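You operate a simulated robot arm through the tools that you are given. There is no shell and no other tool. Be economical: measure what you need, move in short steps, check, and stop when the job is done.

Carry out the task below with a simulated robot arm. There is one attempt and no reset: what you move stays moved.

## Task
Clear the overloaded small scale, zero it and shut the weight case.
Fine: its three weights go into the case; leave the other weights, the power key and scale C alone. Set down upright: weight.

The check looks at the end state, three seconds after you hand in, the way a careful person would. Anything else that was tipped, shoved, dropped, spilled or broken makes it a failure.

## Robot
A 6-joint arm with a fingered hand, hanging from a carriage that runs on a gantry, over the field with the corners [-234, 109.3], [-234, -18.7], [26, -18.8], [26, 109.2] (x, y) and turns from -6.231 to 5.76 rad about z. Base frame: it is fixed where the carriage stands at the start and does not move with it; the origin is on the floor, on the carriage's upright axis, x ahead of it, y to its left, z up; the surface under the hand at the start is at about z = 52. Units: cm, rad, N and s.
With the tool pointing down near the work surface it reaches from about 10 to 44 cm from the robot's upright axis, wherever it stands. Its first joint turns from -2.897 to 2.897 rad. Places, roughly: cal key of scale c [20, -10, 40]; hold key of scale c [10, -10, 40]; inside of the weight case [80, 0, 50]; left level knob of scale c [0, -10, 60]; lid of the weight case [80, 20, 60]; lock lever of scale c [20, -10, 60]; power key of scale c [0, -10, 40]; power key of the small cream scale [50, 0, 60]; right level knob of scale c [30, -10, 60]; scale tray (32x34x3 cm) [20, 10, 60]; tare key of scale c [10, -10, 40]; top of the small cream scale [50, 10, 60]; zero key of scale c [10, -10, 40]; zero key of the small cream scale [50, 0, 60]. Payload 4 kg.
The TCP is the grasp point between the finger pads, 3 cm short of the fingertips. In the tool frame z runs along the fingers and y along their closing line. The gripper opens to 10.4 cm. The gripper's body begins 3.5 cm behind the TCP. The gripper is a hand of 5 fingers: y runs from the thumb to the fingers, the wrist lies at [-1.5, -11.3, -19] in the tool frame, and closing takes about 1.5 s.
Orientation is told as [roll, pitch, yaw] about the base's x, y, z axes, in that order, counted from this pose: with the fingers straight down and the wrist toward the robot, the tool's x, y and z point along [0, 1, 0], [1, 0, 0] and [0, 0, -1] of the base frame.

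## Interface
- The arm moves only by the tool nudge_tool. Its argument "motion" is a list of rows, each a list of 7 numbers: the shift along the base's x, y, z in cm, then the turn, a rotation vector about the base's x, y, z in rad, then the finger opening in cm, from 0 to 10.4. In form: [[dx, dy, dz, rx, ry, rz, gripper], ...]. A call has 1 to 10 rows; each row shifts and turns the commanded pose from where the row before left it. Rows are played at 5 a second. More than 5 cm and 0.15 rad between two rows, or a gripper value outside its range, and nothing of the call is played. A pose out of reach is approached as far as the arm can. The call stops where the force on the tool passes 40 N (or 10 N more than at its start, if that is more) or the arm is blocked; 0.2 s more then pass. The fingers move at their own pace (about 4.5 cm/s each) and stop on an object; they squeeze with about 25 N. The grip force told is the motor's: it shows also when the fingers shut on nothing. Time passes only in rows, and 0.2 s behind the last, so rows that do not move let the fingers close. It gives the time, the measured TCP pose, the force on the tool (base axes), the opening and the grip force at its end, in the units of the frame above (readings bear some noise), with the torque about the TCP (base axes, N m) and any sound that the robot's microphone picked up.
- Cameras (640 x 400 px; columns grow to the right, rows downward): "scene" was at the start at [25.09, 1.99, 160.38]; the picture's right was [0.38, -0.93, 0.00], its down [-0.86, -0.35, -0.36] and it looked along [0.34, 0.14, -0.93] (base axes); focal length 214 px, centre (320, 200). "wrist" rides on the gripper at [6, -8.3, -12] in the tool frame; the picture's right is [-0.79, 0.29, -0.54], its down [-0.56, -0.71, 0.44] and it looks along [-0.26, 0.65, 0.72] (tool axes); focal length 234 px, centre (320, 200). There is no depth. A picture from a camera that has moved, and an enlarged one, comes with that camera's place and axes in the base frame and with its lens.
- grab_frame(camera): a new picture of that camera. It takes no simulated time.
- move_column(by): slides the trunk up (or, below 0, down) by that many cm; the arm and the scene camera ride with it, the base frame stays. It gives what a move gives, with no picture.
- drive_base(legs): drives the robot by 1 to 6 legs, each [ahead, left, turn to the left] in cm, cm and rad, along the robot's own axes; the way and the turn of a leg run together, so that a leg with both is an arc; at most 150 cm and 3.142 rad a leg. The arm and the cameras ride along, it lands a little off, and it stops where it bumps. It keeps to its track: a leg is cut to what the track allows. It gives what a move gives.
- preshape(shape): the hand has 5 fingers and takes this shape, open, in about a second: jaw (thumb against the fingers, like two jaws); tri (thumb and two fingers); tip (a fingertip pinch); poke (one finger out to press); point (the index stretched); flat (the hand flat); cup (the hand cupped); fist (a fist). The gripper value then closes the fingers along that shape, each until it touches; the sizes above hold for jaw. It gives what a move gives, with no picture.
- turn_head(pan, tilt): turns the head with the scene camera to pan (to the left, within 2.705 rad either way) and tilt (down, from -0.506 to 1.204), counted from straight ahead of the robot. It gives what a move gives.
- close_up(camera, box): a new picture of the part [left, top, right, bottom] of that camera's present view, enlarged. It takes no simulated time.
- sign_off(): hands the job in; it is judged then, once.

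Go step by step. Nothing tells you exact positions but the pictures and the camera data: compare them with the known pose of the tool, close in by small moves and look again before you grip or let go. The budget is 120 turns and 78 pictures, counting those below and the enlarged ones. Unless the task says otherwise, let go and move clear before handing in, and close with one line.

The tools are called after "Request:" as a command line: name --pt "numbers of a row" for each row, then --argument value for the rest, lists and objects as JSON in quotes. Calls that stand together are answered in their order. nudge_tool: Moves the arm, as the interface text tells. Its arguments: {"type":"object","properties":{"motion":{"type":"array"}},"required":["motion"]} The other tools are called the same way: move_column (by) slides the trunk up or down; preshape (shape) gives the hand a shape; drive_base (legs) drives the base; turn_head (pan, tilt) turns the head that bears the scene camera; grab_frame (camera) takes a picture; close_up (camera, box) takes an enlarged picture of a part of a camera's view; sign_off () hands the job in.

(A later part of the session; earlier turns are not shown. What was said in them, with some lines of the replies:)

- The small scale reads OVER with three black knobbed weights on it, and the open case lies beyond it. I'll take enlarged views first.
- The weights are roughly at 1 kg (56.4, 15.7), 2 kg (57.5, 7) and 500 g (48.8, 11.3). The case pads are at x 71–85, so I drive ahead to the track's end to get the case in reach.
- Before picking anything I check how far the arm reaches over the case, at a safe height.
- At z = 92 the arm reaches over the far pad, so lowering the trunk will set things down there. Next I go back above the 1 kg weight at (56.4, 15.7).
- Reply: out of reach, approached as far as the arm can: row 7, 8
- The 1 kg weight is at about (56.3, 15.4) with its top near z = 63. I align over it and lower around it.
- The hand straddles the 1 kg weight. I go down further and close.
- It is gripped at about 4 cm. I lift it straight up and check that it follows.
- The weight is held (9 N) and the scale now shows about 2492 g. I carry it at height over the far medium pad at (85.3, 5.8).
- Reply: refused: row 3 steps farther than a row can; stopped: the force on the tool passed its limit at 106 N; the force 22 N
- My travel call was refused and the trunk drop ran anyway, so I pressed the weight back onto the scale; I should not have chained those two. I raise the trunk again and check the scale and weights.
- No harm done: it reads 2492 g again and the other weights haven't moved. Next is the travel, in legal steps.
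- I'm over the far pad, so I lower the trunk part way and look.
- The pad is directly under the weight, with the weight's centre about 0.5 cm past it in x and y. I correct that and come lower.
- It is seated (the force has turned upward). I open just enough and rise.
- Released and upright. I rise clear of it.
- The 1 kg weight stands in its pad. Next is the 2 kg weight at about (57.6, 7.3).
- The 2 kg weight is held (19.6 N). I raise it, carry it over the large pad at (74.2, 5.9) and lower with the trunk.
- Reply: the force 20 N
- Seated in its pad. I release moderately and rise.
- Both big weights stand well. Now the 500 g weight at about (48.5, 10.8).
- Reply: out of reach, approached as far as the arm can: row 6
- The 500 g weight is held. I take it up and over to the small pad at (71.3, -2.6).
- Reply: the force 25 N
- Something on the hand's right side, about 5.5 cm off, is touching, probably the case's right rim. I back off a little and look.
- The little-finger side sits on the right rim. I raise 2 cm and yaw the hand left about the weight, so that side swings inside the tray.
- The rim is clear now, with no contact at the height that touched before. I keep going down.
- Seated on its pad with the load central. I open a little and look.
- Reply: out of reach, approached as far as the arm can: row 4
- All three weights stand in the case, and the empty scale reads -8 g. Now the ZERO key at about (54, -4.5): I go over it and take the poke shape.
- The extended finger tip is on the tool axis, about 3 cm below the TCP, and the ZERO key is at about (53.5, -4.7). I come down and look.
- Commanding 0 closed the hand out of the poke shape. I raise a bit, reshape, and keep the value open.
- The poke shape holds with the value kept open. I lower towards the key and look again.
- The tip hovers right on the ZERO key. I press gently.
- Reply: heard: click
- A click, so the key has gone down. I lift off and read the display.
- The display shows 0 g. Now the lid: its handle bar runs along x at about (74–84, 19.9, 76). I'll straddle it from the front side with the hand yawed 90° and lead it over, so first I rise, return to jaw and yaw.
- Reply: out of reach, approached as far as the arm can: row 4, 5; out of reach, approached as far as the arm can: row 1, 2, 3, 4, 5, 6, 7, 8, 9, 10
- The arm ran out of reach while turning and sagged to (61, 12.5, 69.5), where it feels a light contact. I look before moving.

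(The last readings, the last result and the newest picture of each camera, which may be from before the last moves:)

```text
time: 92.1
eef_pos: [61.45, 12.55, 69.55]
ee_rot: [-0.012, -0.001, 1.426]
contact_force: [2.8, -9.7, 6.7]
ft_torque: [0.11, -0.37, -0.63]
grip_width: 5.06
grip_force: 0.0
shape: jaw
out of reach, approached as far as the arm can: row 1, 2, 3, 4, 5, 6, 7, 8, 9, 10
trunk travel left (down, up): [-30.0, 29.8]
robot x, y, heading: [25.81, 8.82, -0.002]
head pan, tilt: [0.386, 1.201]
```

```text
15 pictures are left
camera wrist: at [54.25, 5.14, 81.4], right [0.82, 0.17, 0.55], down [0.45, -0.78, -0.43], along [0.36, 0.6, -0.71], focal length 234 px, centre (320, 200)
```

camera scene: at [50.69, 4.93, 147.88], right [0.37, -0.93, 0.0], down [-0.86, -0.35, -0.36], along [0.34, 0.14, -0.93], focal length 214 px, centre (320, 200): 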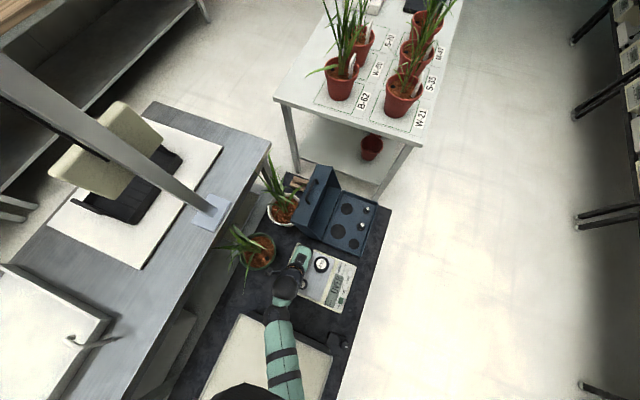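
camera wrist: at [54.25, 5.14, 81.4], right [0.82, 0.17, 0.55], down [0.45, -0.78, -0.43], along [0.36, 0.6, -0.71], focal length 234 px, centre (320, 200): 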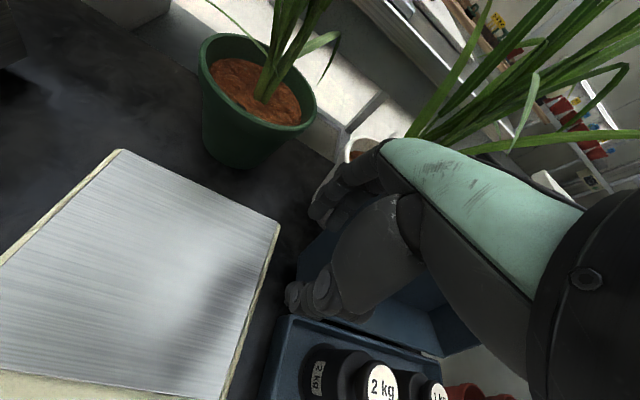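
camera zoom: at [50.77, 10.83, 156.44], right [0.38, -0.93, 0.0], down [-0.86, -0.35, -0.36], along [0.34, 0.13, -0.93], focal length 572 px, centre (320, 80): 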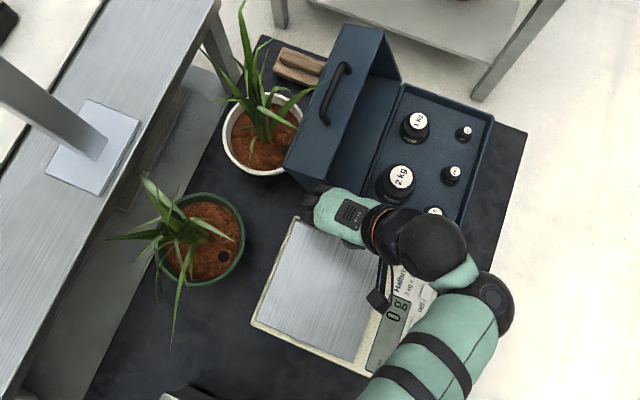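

Nothing has been displaced; the hand just brushes near the lid's end. I lift clear with the trunk.

Request:
move_column --by 22

Request:
nudge_tool --pt "0 0 0 0 0 0 5"

```text
time: 94.5
eef_pos: [61.21, 13.14, 91.42]
ee_rot: [-0.005, -0.003, 1.427]
contact_force: [0.1, -0.2, 0.3]
ft_torque: [-0.04, 0.04, -0.01]
grip_width: 5.06
grip_force: 0.2
shape: jaw
trunk travel left (down, up): [-52.0, 7.8]
robot x, y, heading: [25.55, 8.95, 0.007]
head pan, tilt: [0.386, 1.201]
```

```text
time: 94.9
eef_pos: [61.2, 13.11, 91.28]
ee_rot: [-0.006, -0.002, 1.427]
contact_force: [-0.5, -0.5, -0.3]
ft_torque: [0.04, 0.01, 0.0]
grip_width: 5.04
grip_force: 0.0
shape: jaw
trunk travel left (down, up): [-52.0, 7.8]
robot x, y, heading: [25.8, 8.93, 0.002]
head pan, tilt: [0.386, 1.201]
```

Request:
nudge_tool --pt "3 1 0 0 0 0 5" --pt "3 1.2 0 0 0 0.05 5" --pt "3 1.2 0 0 0 0.05 5" --pt "3 1.2 0 0 0 0.044 5" --pt "3 1.2 0 0 0 0 5" --pt "0 0 0 0 0 0 5"

```text
time: 96.3
eef_pos: [74.14, 18.69, 92.73]
ee_rot: [-0.005, -0.001, 1.571]
contact_force: [0.5, -0.1, -0.1]
ft_torque: [0.0, 0.02, 0.01]
grip_width: 5.01
grip_force: 0.0
shape: jaw
out of reach, approached as far as the arm can: row 5
trunk travel left (down, up): [-52.0, 7.8]
robot x, y, heading: [25.46, 8.93, 0.003]
head pan, tilt: [0.386, 1.201]
```

Request:
nudge_tool --pt "0 0 4 0 0 0 5" --pt "0 0 4 0 0 0 5" --pt "2.4 1 2 0 0 0 5" --pt "0 0 0 0 0 0 5"

Request:
grab_frame --camera "wrist"

```text
time: 97.3
eef_pos: [78.66, 19.1, 101.65]
ee_rot: [-0.005, -0.004, 1.569]
contact_force: [0.4, -0.8, 1.0]
ft_torque: [0.01, 0.02, -0.01]
grip_width: 5.03
grip_force: 0.1
shape: jaw
out of reach, approached as far as the arm can: row 1
trunk travel left (down, up): [-52.0, 7.8]
robot x, y, heading: [25.27, 9.02, -0.001]
head pan, tilt: [0.386, 1.201]
```

```text
14 pictures are left
camera wrist: at [72.58, 10.68, 113.46], right [0.79, 0.29, 0.55], down [0.56, -0.7, -0.43], along [0.26, 0.65, -0.71], focal length 234 px, centre (320, 200)
```

wrist: 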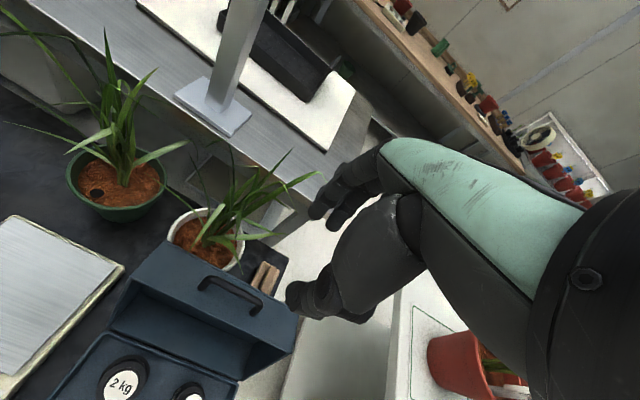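

The hand is over the handle (bar about y = 19.5, x 74.6–83.8). I shift to its middle and lower by trunk to just above it.

Request:
nudge_tool --pt "-2 0.5 0 0 0 0 6" --pt "0 0 0 0 0 0 6"

Request:
move_column --by -20

Request:
close_up --camera "wrist" --box '[160, 120, 440, 360]'

```text
time: 97.9
eef_pos: [76.67, 19.67, 101.62]
ee_rot: [-0.008, -0.004, 1.568]
contact_force: [0.4, 0.1, -0.2]
ft_torque: [-0.01, 0.01, 0.01]
grip_width: 6.0
grip_force: 0.0
shape: jaw
trunk travel left (down, up): [-52.0, 7.8]
robot x, y, heading: [25.49, 9.06, -0.001]
head pan, tilt: [0.386, 1.201]
```

```text
time: 100.0
eef_pos: [76.59, 19.57, 81.54]
ee_rot: [-0.007, -0.003, 1.569]
contact_force: [0.3, -0.4, 0.5]
ft_torque: [-0.01, -0.03, 0.02]
grip_width: 5.95
grip_force: 0.0
shape: jaw
trunk travel left (down, up): [-32.0, 27.8]
robot x, y, heading: [25.46, 8.82, -0.001]
head pan, tilt: [0.386, 1.201]
```

```text
1.67 times, centred on (300, 240) of wrist
camera zoom: at [70.55, 11.17, 93.47], right [0.79, 0.29, 0.55], down [0.56, -0.7, -0.44], along [0.26, 0.65, -0.71], focal length 390 px, centre (353, 133)
```

zoom: 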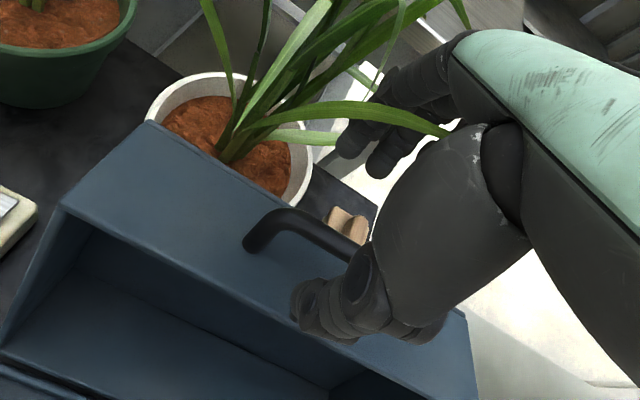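

Request:
nudge_tool --pt "0 0 -1.5 0 0 0 6" --pt "0 0 -1.5 0 0 0 6" --pt "0 0 -0.8 0 0 0 6" --pt "0 0 0 0 0 0 6"

Request:
close_up --camera "wrist" --box '[160, 120, 440, 360]'

```text
time: 101.0
eef_pos: [76.44, 19.71, 77.56]
ee_rot: [-0.006, -0.004, 1.571]
contact_force: [0.1, -0.1, 0.4]
ft_torque: [0.01, -0.03, 0.0]
grip_width: 5.95
grip_force: 0.1
shape: jaw
trunk travel left (down, up): [-32.0, 27.8]
robot x, y, heading: [25.52, 8.82, 0.002]
head pan, tilt: [0.386, 1.201]
```

```text
1.67 times, centred on (300, 240) of wrist
camera zoom: at [70.38, 11.21, 89.58], right [0.79, 0.29, 0.55], down [0.56, -0.7, -0.44], along [0.26, 0.65, -0.71], focal length 390 px, centre (353, 133)
```

zoom: 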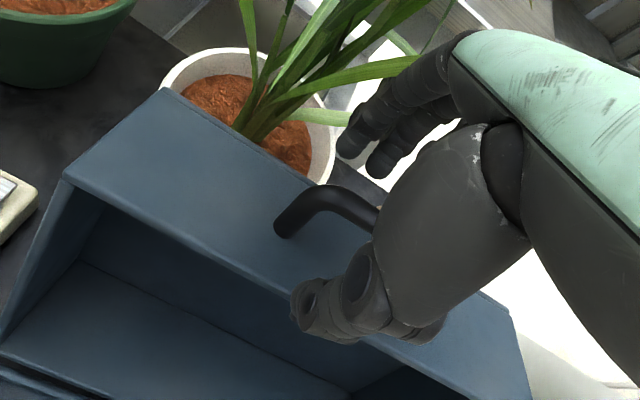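

The bar lies between thumb and fingers. I narrow the cage and lead the handle along its arc about the hinge, first the lifting half.

Request:
nudge_tool --pt "0 0 0 0 0 0 4" --pt "0 0 0 0 0 0 3.4" --pt "0 0 0 0 0 0 3.4" --pt "0 -1.3 0.4 0 0 0 3.4" --pt "0 -1.3 0.5 0 0 0 3.4" --pt "0 -1.3 0.4 0 0 0 3.4" --pt "0 -1.3 0.3 0 0 0 3.4" --pt "0 0 0 0 0 0 3.4"

Request:
close_up --camera "wrist" --box '[160, 120, 440, 360]'

```text
time: 102.8
eef_pos: [76.41, 14.48, 79.53]
ee_rot: [-0.004, -0.003, 1.569]
contact_force: [-0.3, 0.8, 0.7]
ft_torque: [0.0, 0.0, 0.01]
grip_width: 3.45
grip_force: 0.2
shape: jaw
trunk travel left (down, up): [-32.0, 27.8]
robot x, y, heading: [25.58, 9.11, -0.0]
head pan, tilt: [0.386, 1.201]
```

```text
1.67 times, centred on (300, 240) of wrist
camera zoom: at [70.43, 5.89, 91.31], right [0.79, 0.29, 0.55], down [0.56, -0.7, -0.44], along [0.26, 0.65, -0.71], focal length 390 px, centre (353, 133)
```

zoom: 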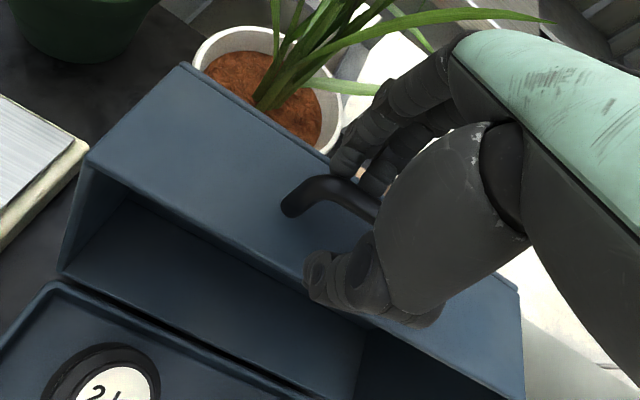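

The lid follows with hardly any force. On over the top.

Request:
nudge_tool --pt "0 -1.3 0.2 0 0 0 3.4" --pt "0 -1.3 0.15 0 0 0 3.4" --pt "0 -1.3 0.05 0 0 0 3.4" --pt "0 -1.3 0 0 0 0 3.4" --pt "0 -1.3 -0.1 0 0 0 3.4" --pt "0 -1.3 -0.2 0 0 0 3.4" --pt "0 0 0 0 0 0 3.4"

Request:
close_up --camera "wrist" --box '[160, 120, 440, 360]'

```text
time: 104.4
eef_pos: [76.36, 6.69, 79.69]
ee_rot: [-0.008, -0.003, 1.569]
contact_force: [-1.4, 1.1, 1.2]
ft_torque: [0.02, 0.01, 0.01]
grip_width: 3.46
grip_force: 0.0
shape: jaw
trunk travel left (down, up): [-32.0, 27.8]
robot x, y, heading: [25.35, 8.99, 0.001]
head pan, tilt: [0.386, 1.201]
```

```text
1.67 times, centred on (300, 240) of wrist
camera zoom: at [70.3, -1.75, 91.57], right [0.78, 0.29, 0.55], down [0.56, -0.71, -0.43], along [0.26, 0.65, -0.71], focal length 390 px, centre (353, 133)
```

zoom: 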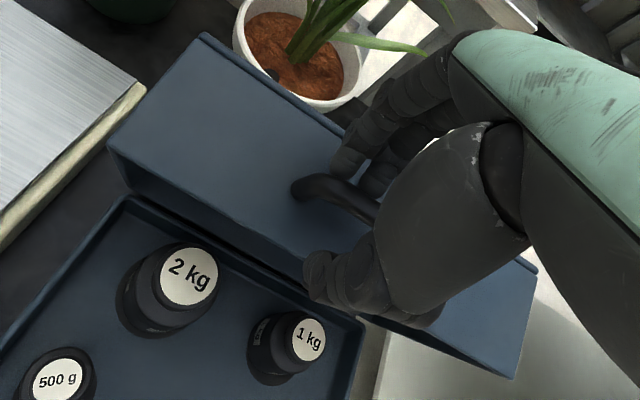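

Request:
nudge_tool --pt "0 -1.3 -0.25 0 0 0 3.4" --pt "0 -1.27 -0.35 0 0 0 3.4" --pt "0 -1.25 -0.43 0 0 0 3.4" --pt "0 -1.23 -0.5 0 0 0 3.4" --pt "0 -1.2 -0.57 0 0 0 3.4" --pt "0 -1.15 -0.65 0 0 0 3.4" --pt "0 0 0 0 0 0 3.4"

Request:
close_up --camera "wrist" --box '[160, 120, 440, 360]'

```text
time: 106.0
eef_pos: [73.38, 0.63, 78.74]
ee_rot: [-0.009, -0.001, 1.569]
contact_force: [0.8, -0.6, 0.3]
ft_torque: [0.0, -0.05, 0.02]
grip_width: 3.44
grip_force: 0.1
shape: jaw
out of reach, approached as far as the arm can: row 1, 2, 3, 4, 5, 6
trunk travel left (down, up): [-32.0, 27.8]
robot x, y, heading: [25.56, 9.09, -0.001]
head pan, tilt: [0.386, 1.201]
```

```text
1.67 times, centred on (300, 240) of wrist
camera zoom: at [67.21, -7.78, 90.56], right [0.78, 0.29, 0.55], down [0.56, -0.71, -0.43], along [0.27, 0.65, -0.71], focal length 390 px, centre (353, 133)
```

zoom: 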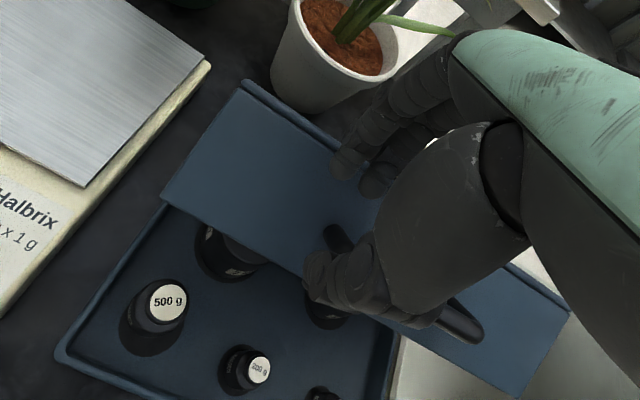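

The arm ran to its sideways limit and the tips now sit just above the bar, yet the lid seems to stay on its own. I lift a little and check whether it holds.

Request:
nudge_tool --pt "0 0 2 0 0 0 3.4" --pt "0 0 2 0 0 0 3.4" --pt "0 0 0 0 0 0 3.4" --pt "0 0 0 0 0 0 3.4"

Request:
close_up --camera "wrist" --box '[160, 120, 440, 360]'

```text
time: 107.0
eef_pos: [73.47, 0.35, 82.56]
ee_rot: [-0.003, -0.005, 1.571]
contact_force: [0.6, 0.1, -1.1]
ft_torque: [-0.02, -0.01, 0.0]
grip_width: 3.43
grip_force: 0.1
shape: jaw
out of reach, approached as far as the arm can: row 2
trunk travel left (down, up): [-32.0, 27.8]
robot x, y, heading: [25.78, 8.81, -0.001]
head pan, tilt: [0.386, 1.201]
```

```text
1.67 times, centred on (300, 240) of wrist
camera zoom: at [67.42, -8.08, 94.27], right [0.79, 0.29, 0.55], down [0.56, -0.7, -0.44], along [0.26, 0.65, -0.71], focal length 390 px, centre (353, 133)
```

zoom: 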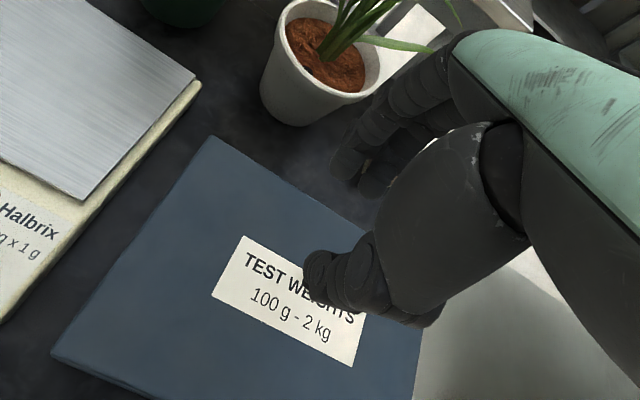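

The lid has gone shut by itself. I raise clear and check from the scene camera.

Request:
move_column --by 15

Request:
close_up --camera "scene" --box '[240, 160, 400, 320]'

Request:
grab_frame --camera "wrist"

```text
time: 108.8
eef_pos: [73.47, 0.43, 97.42]
ee_rot: [-0.004, -0.006, 1.569]
contact_force: [0.6, 0.9, -0.1]
ft_torque: [-0.01, 0.03, 0.01]
grip_width: 3.43
grip_force: 0.1
shape: jaw
trunk travel left (down, up): [-47.0, 12.8]
robot x, y, heading: [25.66, 9.03, -0.003]
head pan, tilt: [0.386, 1.201]
```

```text
2.50 times, centred on (320, 240) of scene
camera zoom: at [50.72, 10.96, 173.41], right [0.38, -0.93, 0.0], down [-0.86, -0.35, -0.36], along [0.34, 0.14, -0.93], focal length 536 px, centre (320, 100)
```

zoom: 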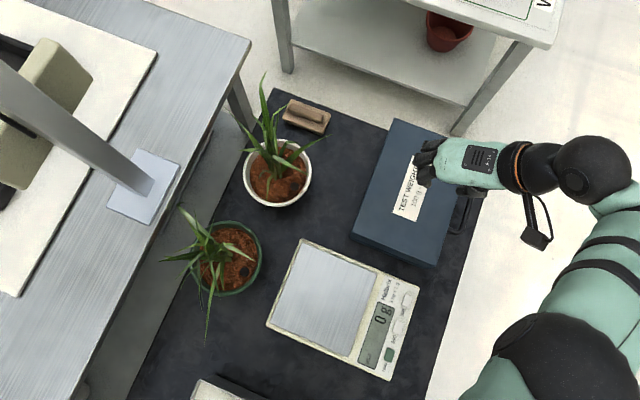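

```text
6 pictures are left
camera wrist: at [67.42, -8.08, 109.26], right [0.79, 0.29, 0.55], down [0.56, -0.7, -0.44], along [0.26, 0.65, -0.71], focal length 234 px, centre (320, 200)
```

wrist: 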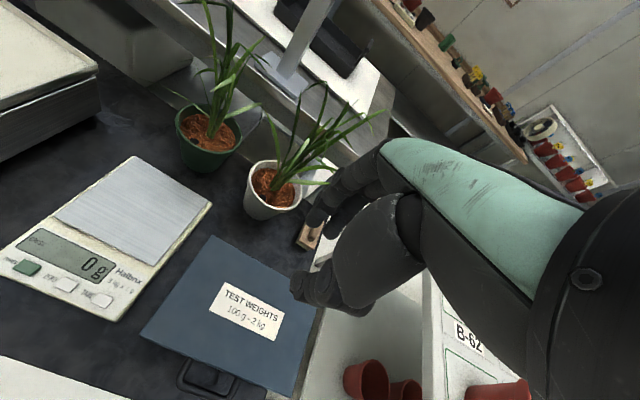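

Request:
close_up --camera "wrist" --box '[130, 230, 310, 400]'

```text
2.35 times, centred on (220, 315) of wrist
camera zoom: at [67.42, -8.08, 109.26], right [0.79, 0.29, 0.55], down [0.56, -0.7, -0.44], along [0.26, 0.65, -0.71], focal length 551 px, centre (555, -71)
```

zoom: 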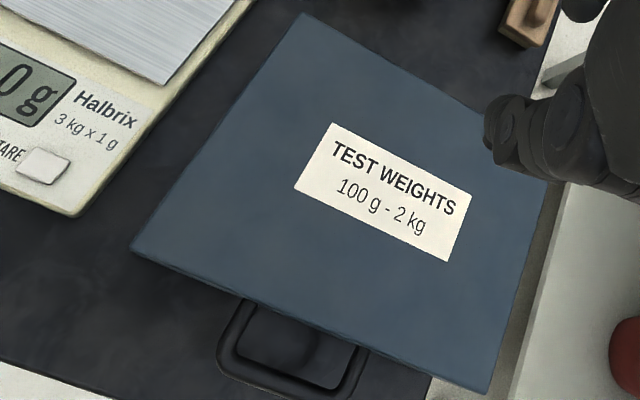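

The scale reads 0 g and the lid is down. To be sure there is no gap, I view the front edge from further off and lower.

Request:
drive_base --legs '[[0, -18, 0]]'

Request:
move_column --by -18

Request:
grab_frame --camera "wrist"

```text
time: 110.3
eef_pos: [73.45, -18.15, 97.44]
ee_rot: [-0.004, -0.004, 1.57]
contact_force: [0.0, -0.4, -0.2]
ft_torque: [0.06, 0.0, 0.0]
grip_width: 3.4
grip_force: 0.1
shape: jaw
trunk travel left (down, up): [-47.0, 12.8]
robot x, y, heading: [25.47, -9.61, 0.001]
head pan, tilt: [0.386, 1.201]
```

```text
time: 112.3
eef_pos: [73.55, -18.17, 79.5]
ee_rot: [-0.005, -0.006, 1.569]
contact_force: [-0.3, 0.6, -0.2]
ft_torque: [0.0, -0.04, 0.0]
grip_width: 3.43
grip_force: 0.1
shape: jaw
trunk travel left (down, up): [-29.0, 30.8]
robot x, y, heading: [25.6, -9.45, -0.0]
head pan, tilt: [0.386, 1.201]
```

```text
4 pictures are left
camera wrist: at [67.39, -26.65, 91.27], right [0.79, 0.28, 0.55], down [0.56, -0.7, -0.44], along [0.26, 0.65, -0.71], focal length 234 px, centre (320, 200)
```

wrist: 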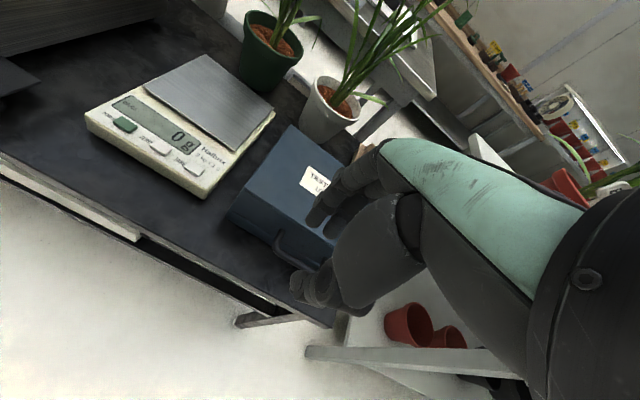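

Request:
close_up --camera "wrist" --box '[210, 120, 360, 280]'

```text
2.50 times, centred on (285, 200) of wrist
camera zoom: at [67.39, -26.65, 91.27], right [0.79, 0.28, 0.55], down [0.56, -0.7, -0.44], along [0.26, 0.65, -0.71], focal length 585 px, centre (408, 200)
```

zoom: 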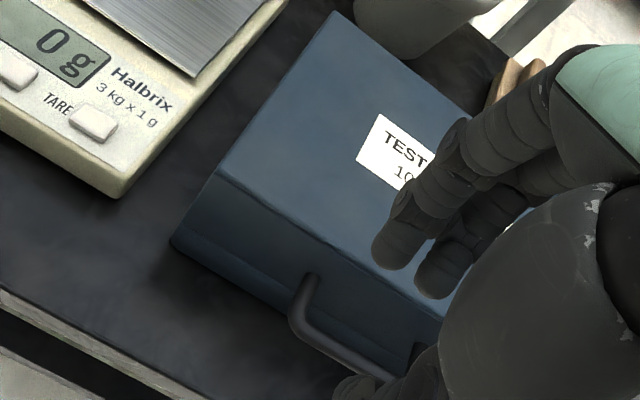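

The lid sits flush on the case with no gap, the scale shows 0 g, and the hand is clear of everything. I hand in.

Request:
sign_off

```text
The job is handed in.
```

The job is done and handed in: the 1 kg, 2 kg and 500 g weights stand upright in the case, the small scale reads 0 g, and the lid is shut flush. Two slips on the way: I briefly pressed the 1 kg weight onto the scale at about 106 N, and the lid fell the last part of its swing, so I couldn't see the weights once it was shut. I saw nothing shifted or damaged.
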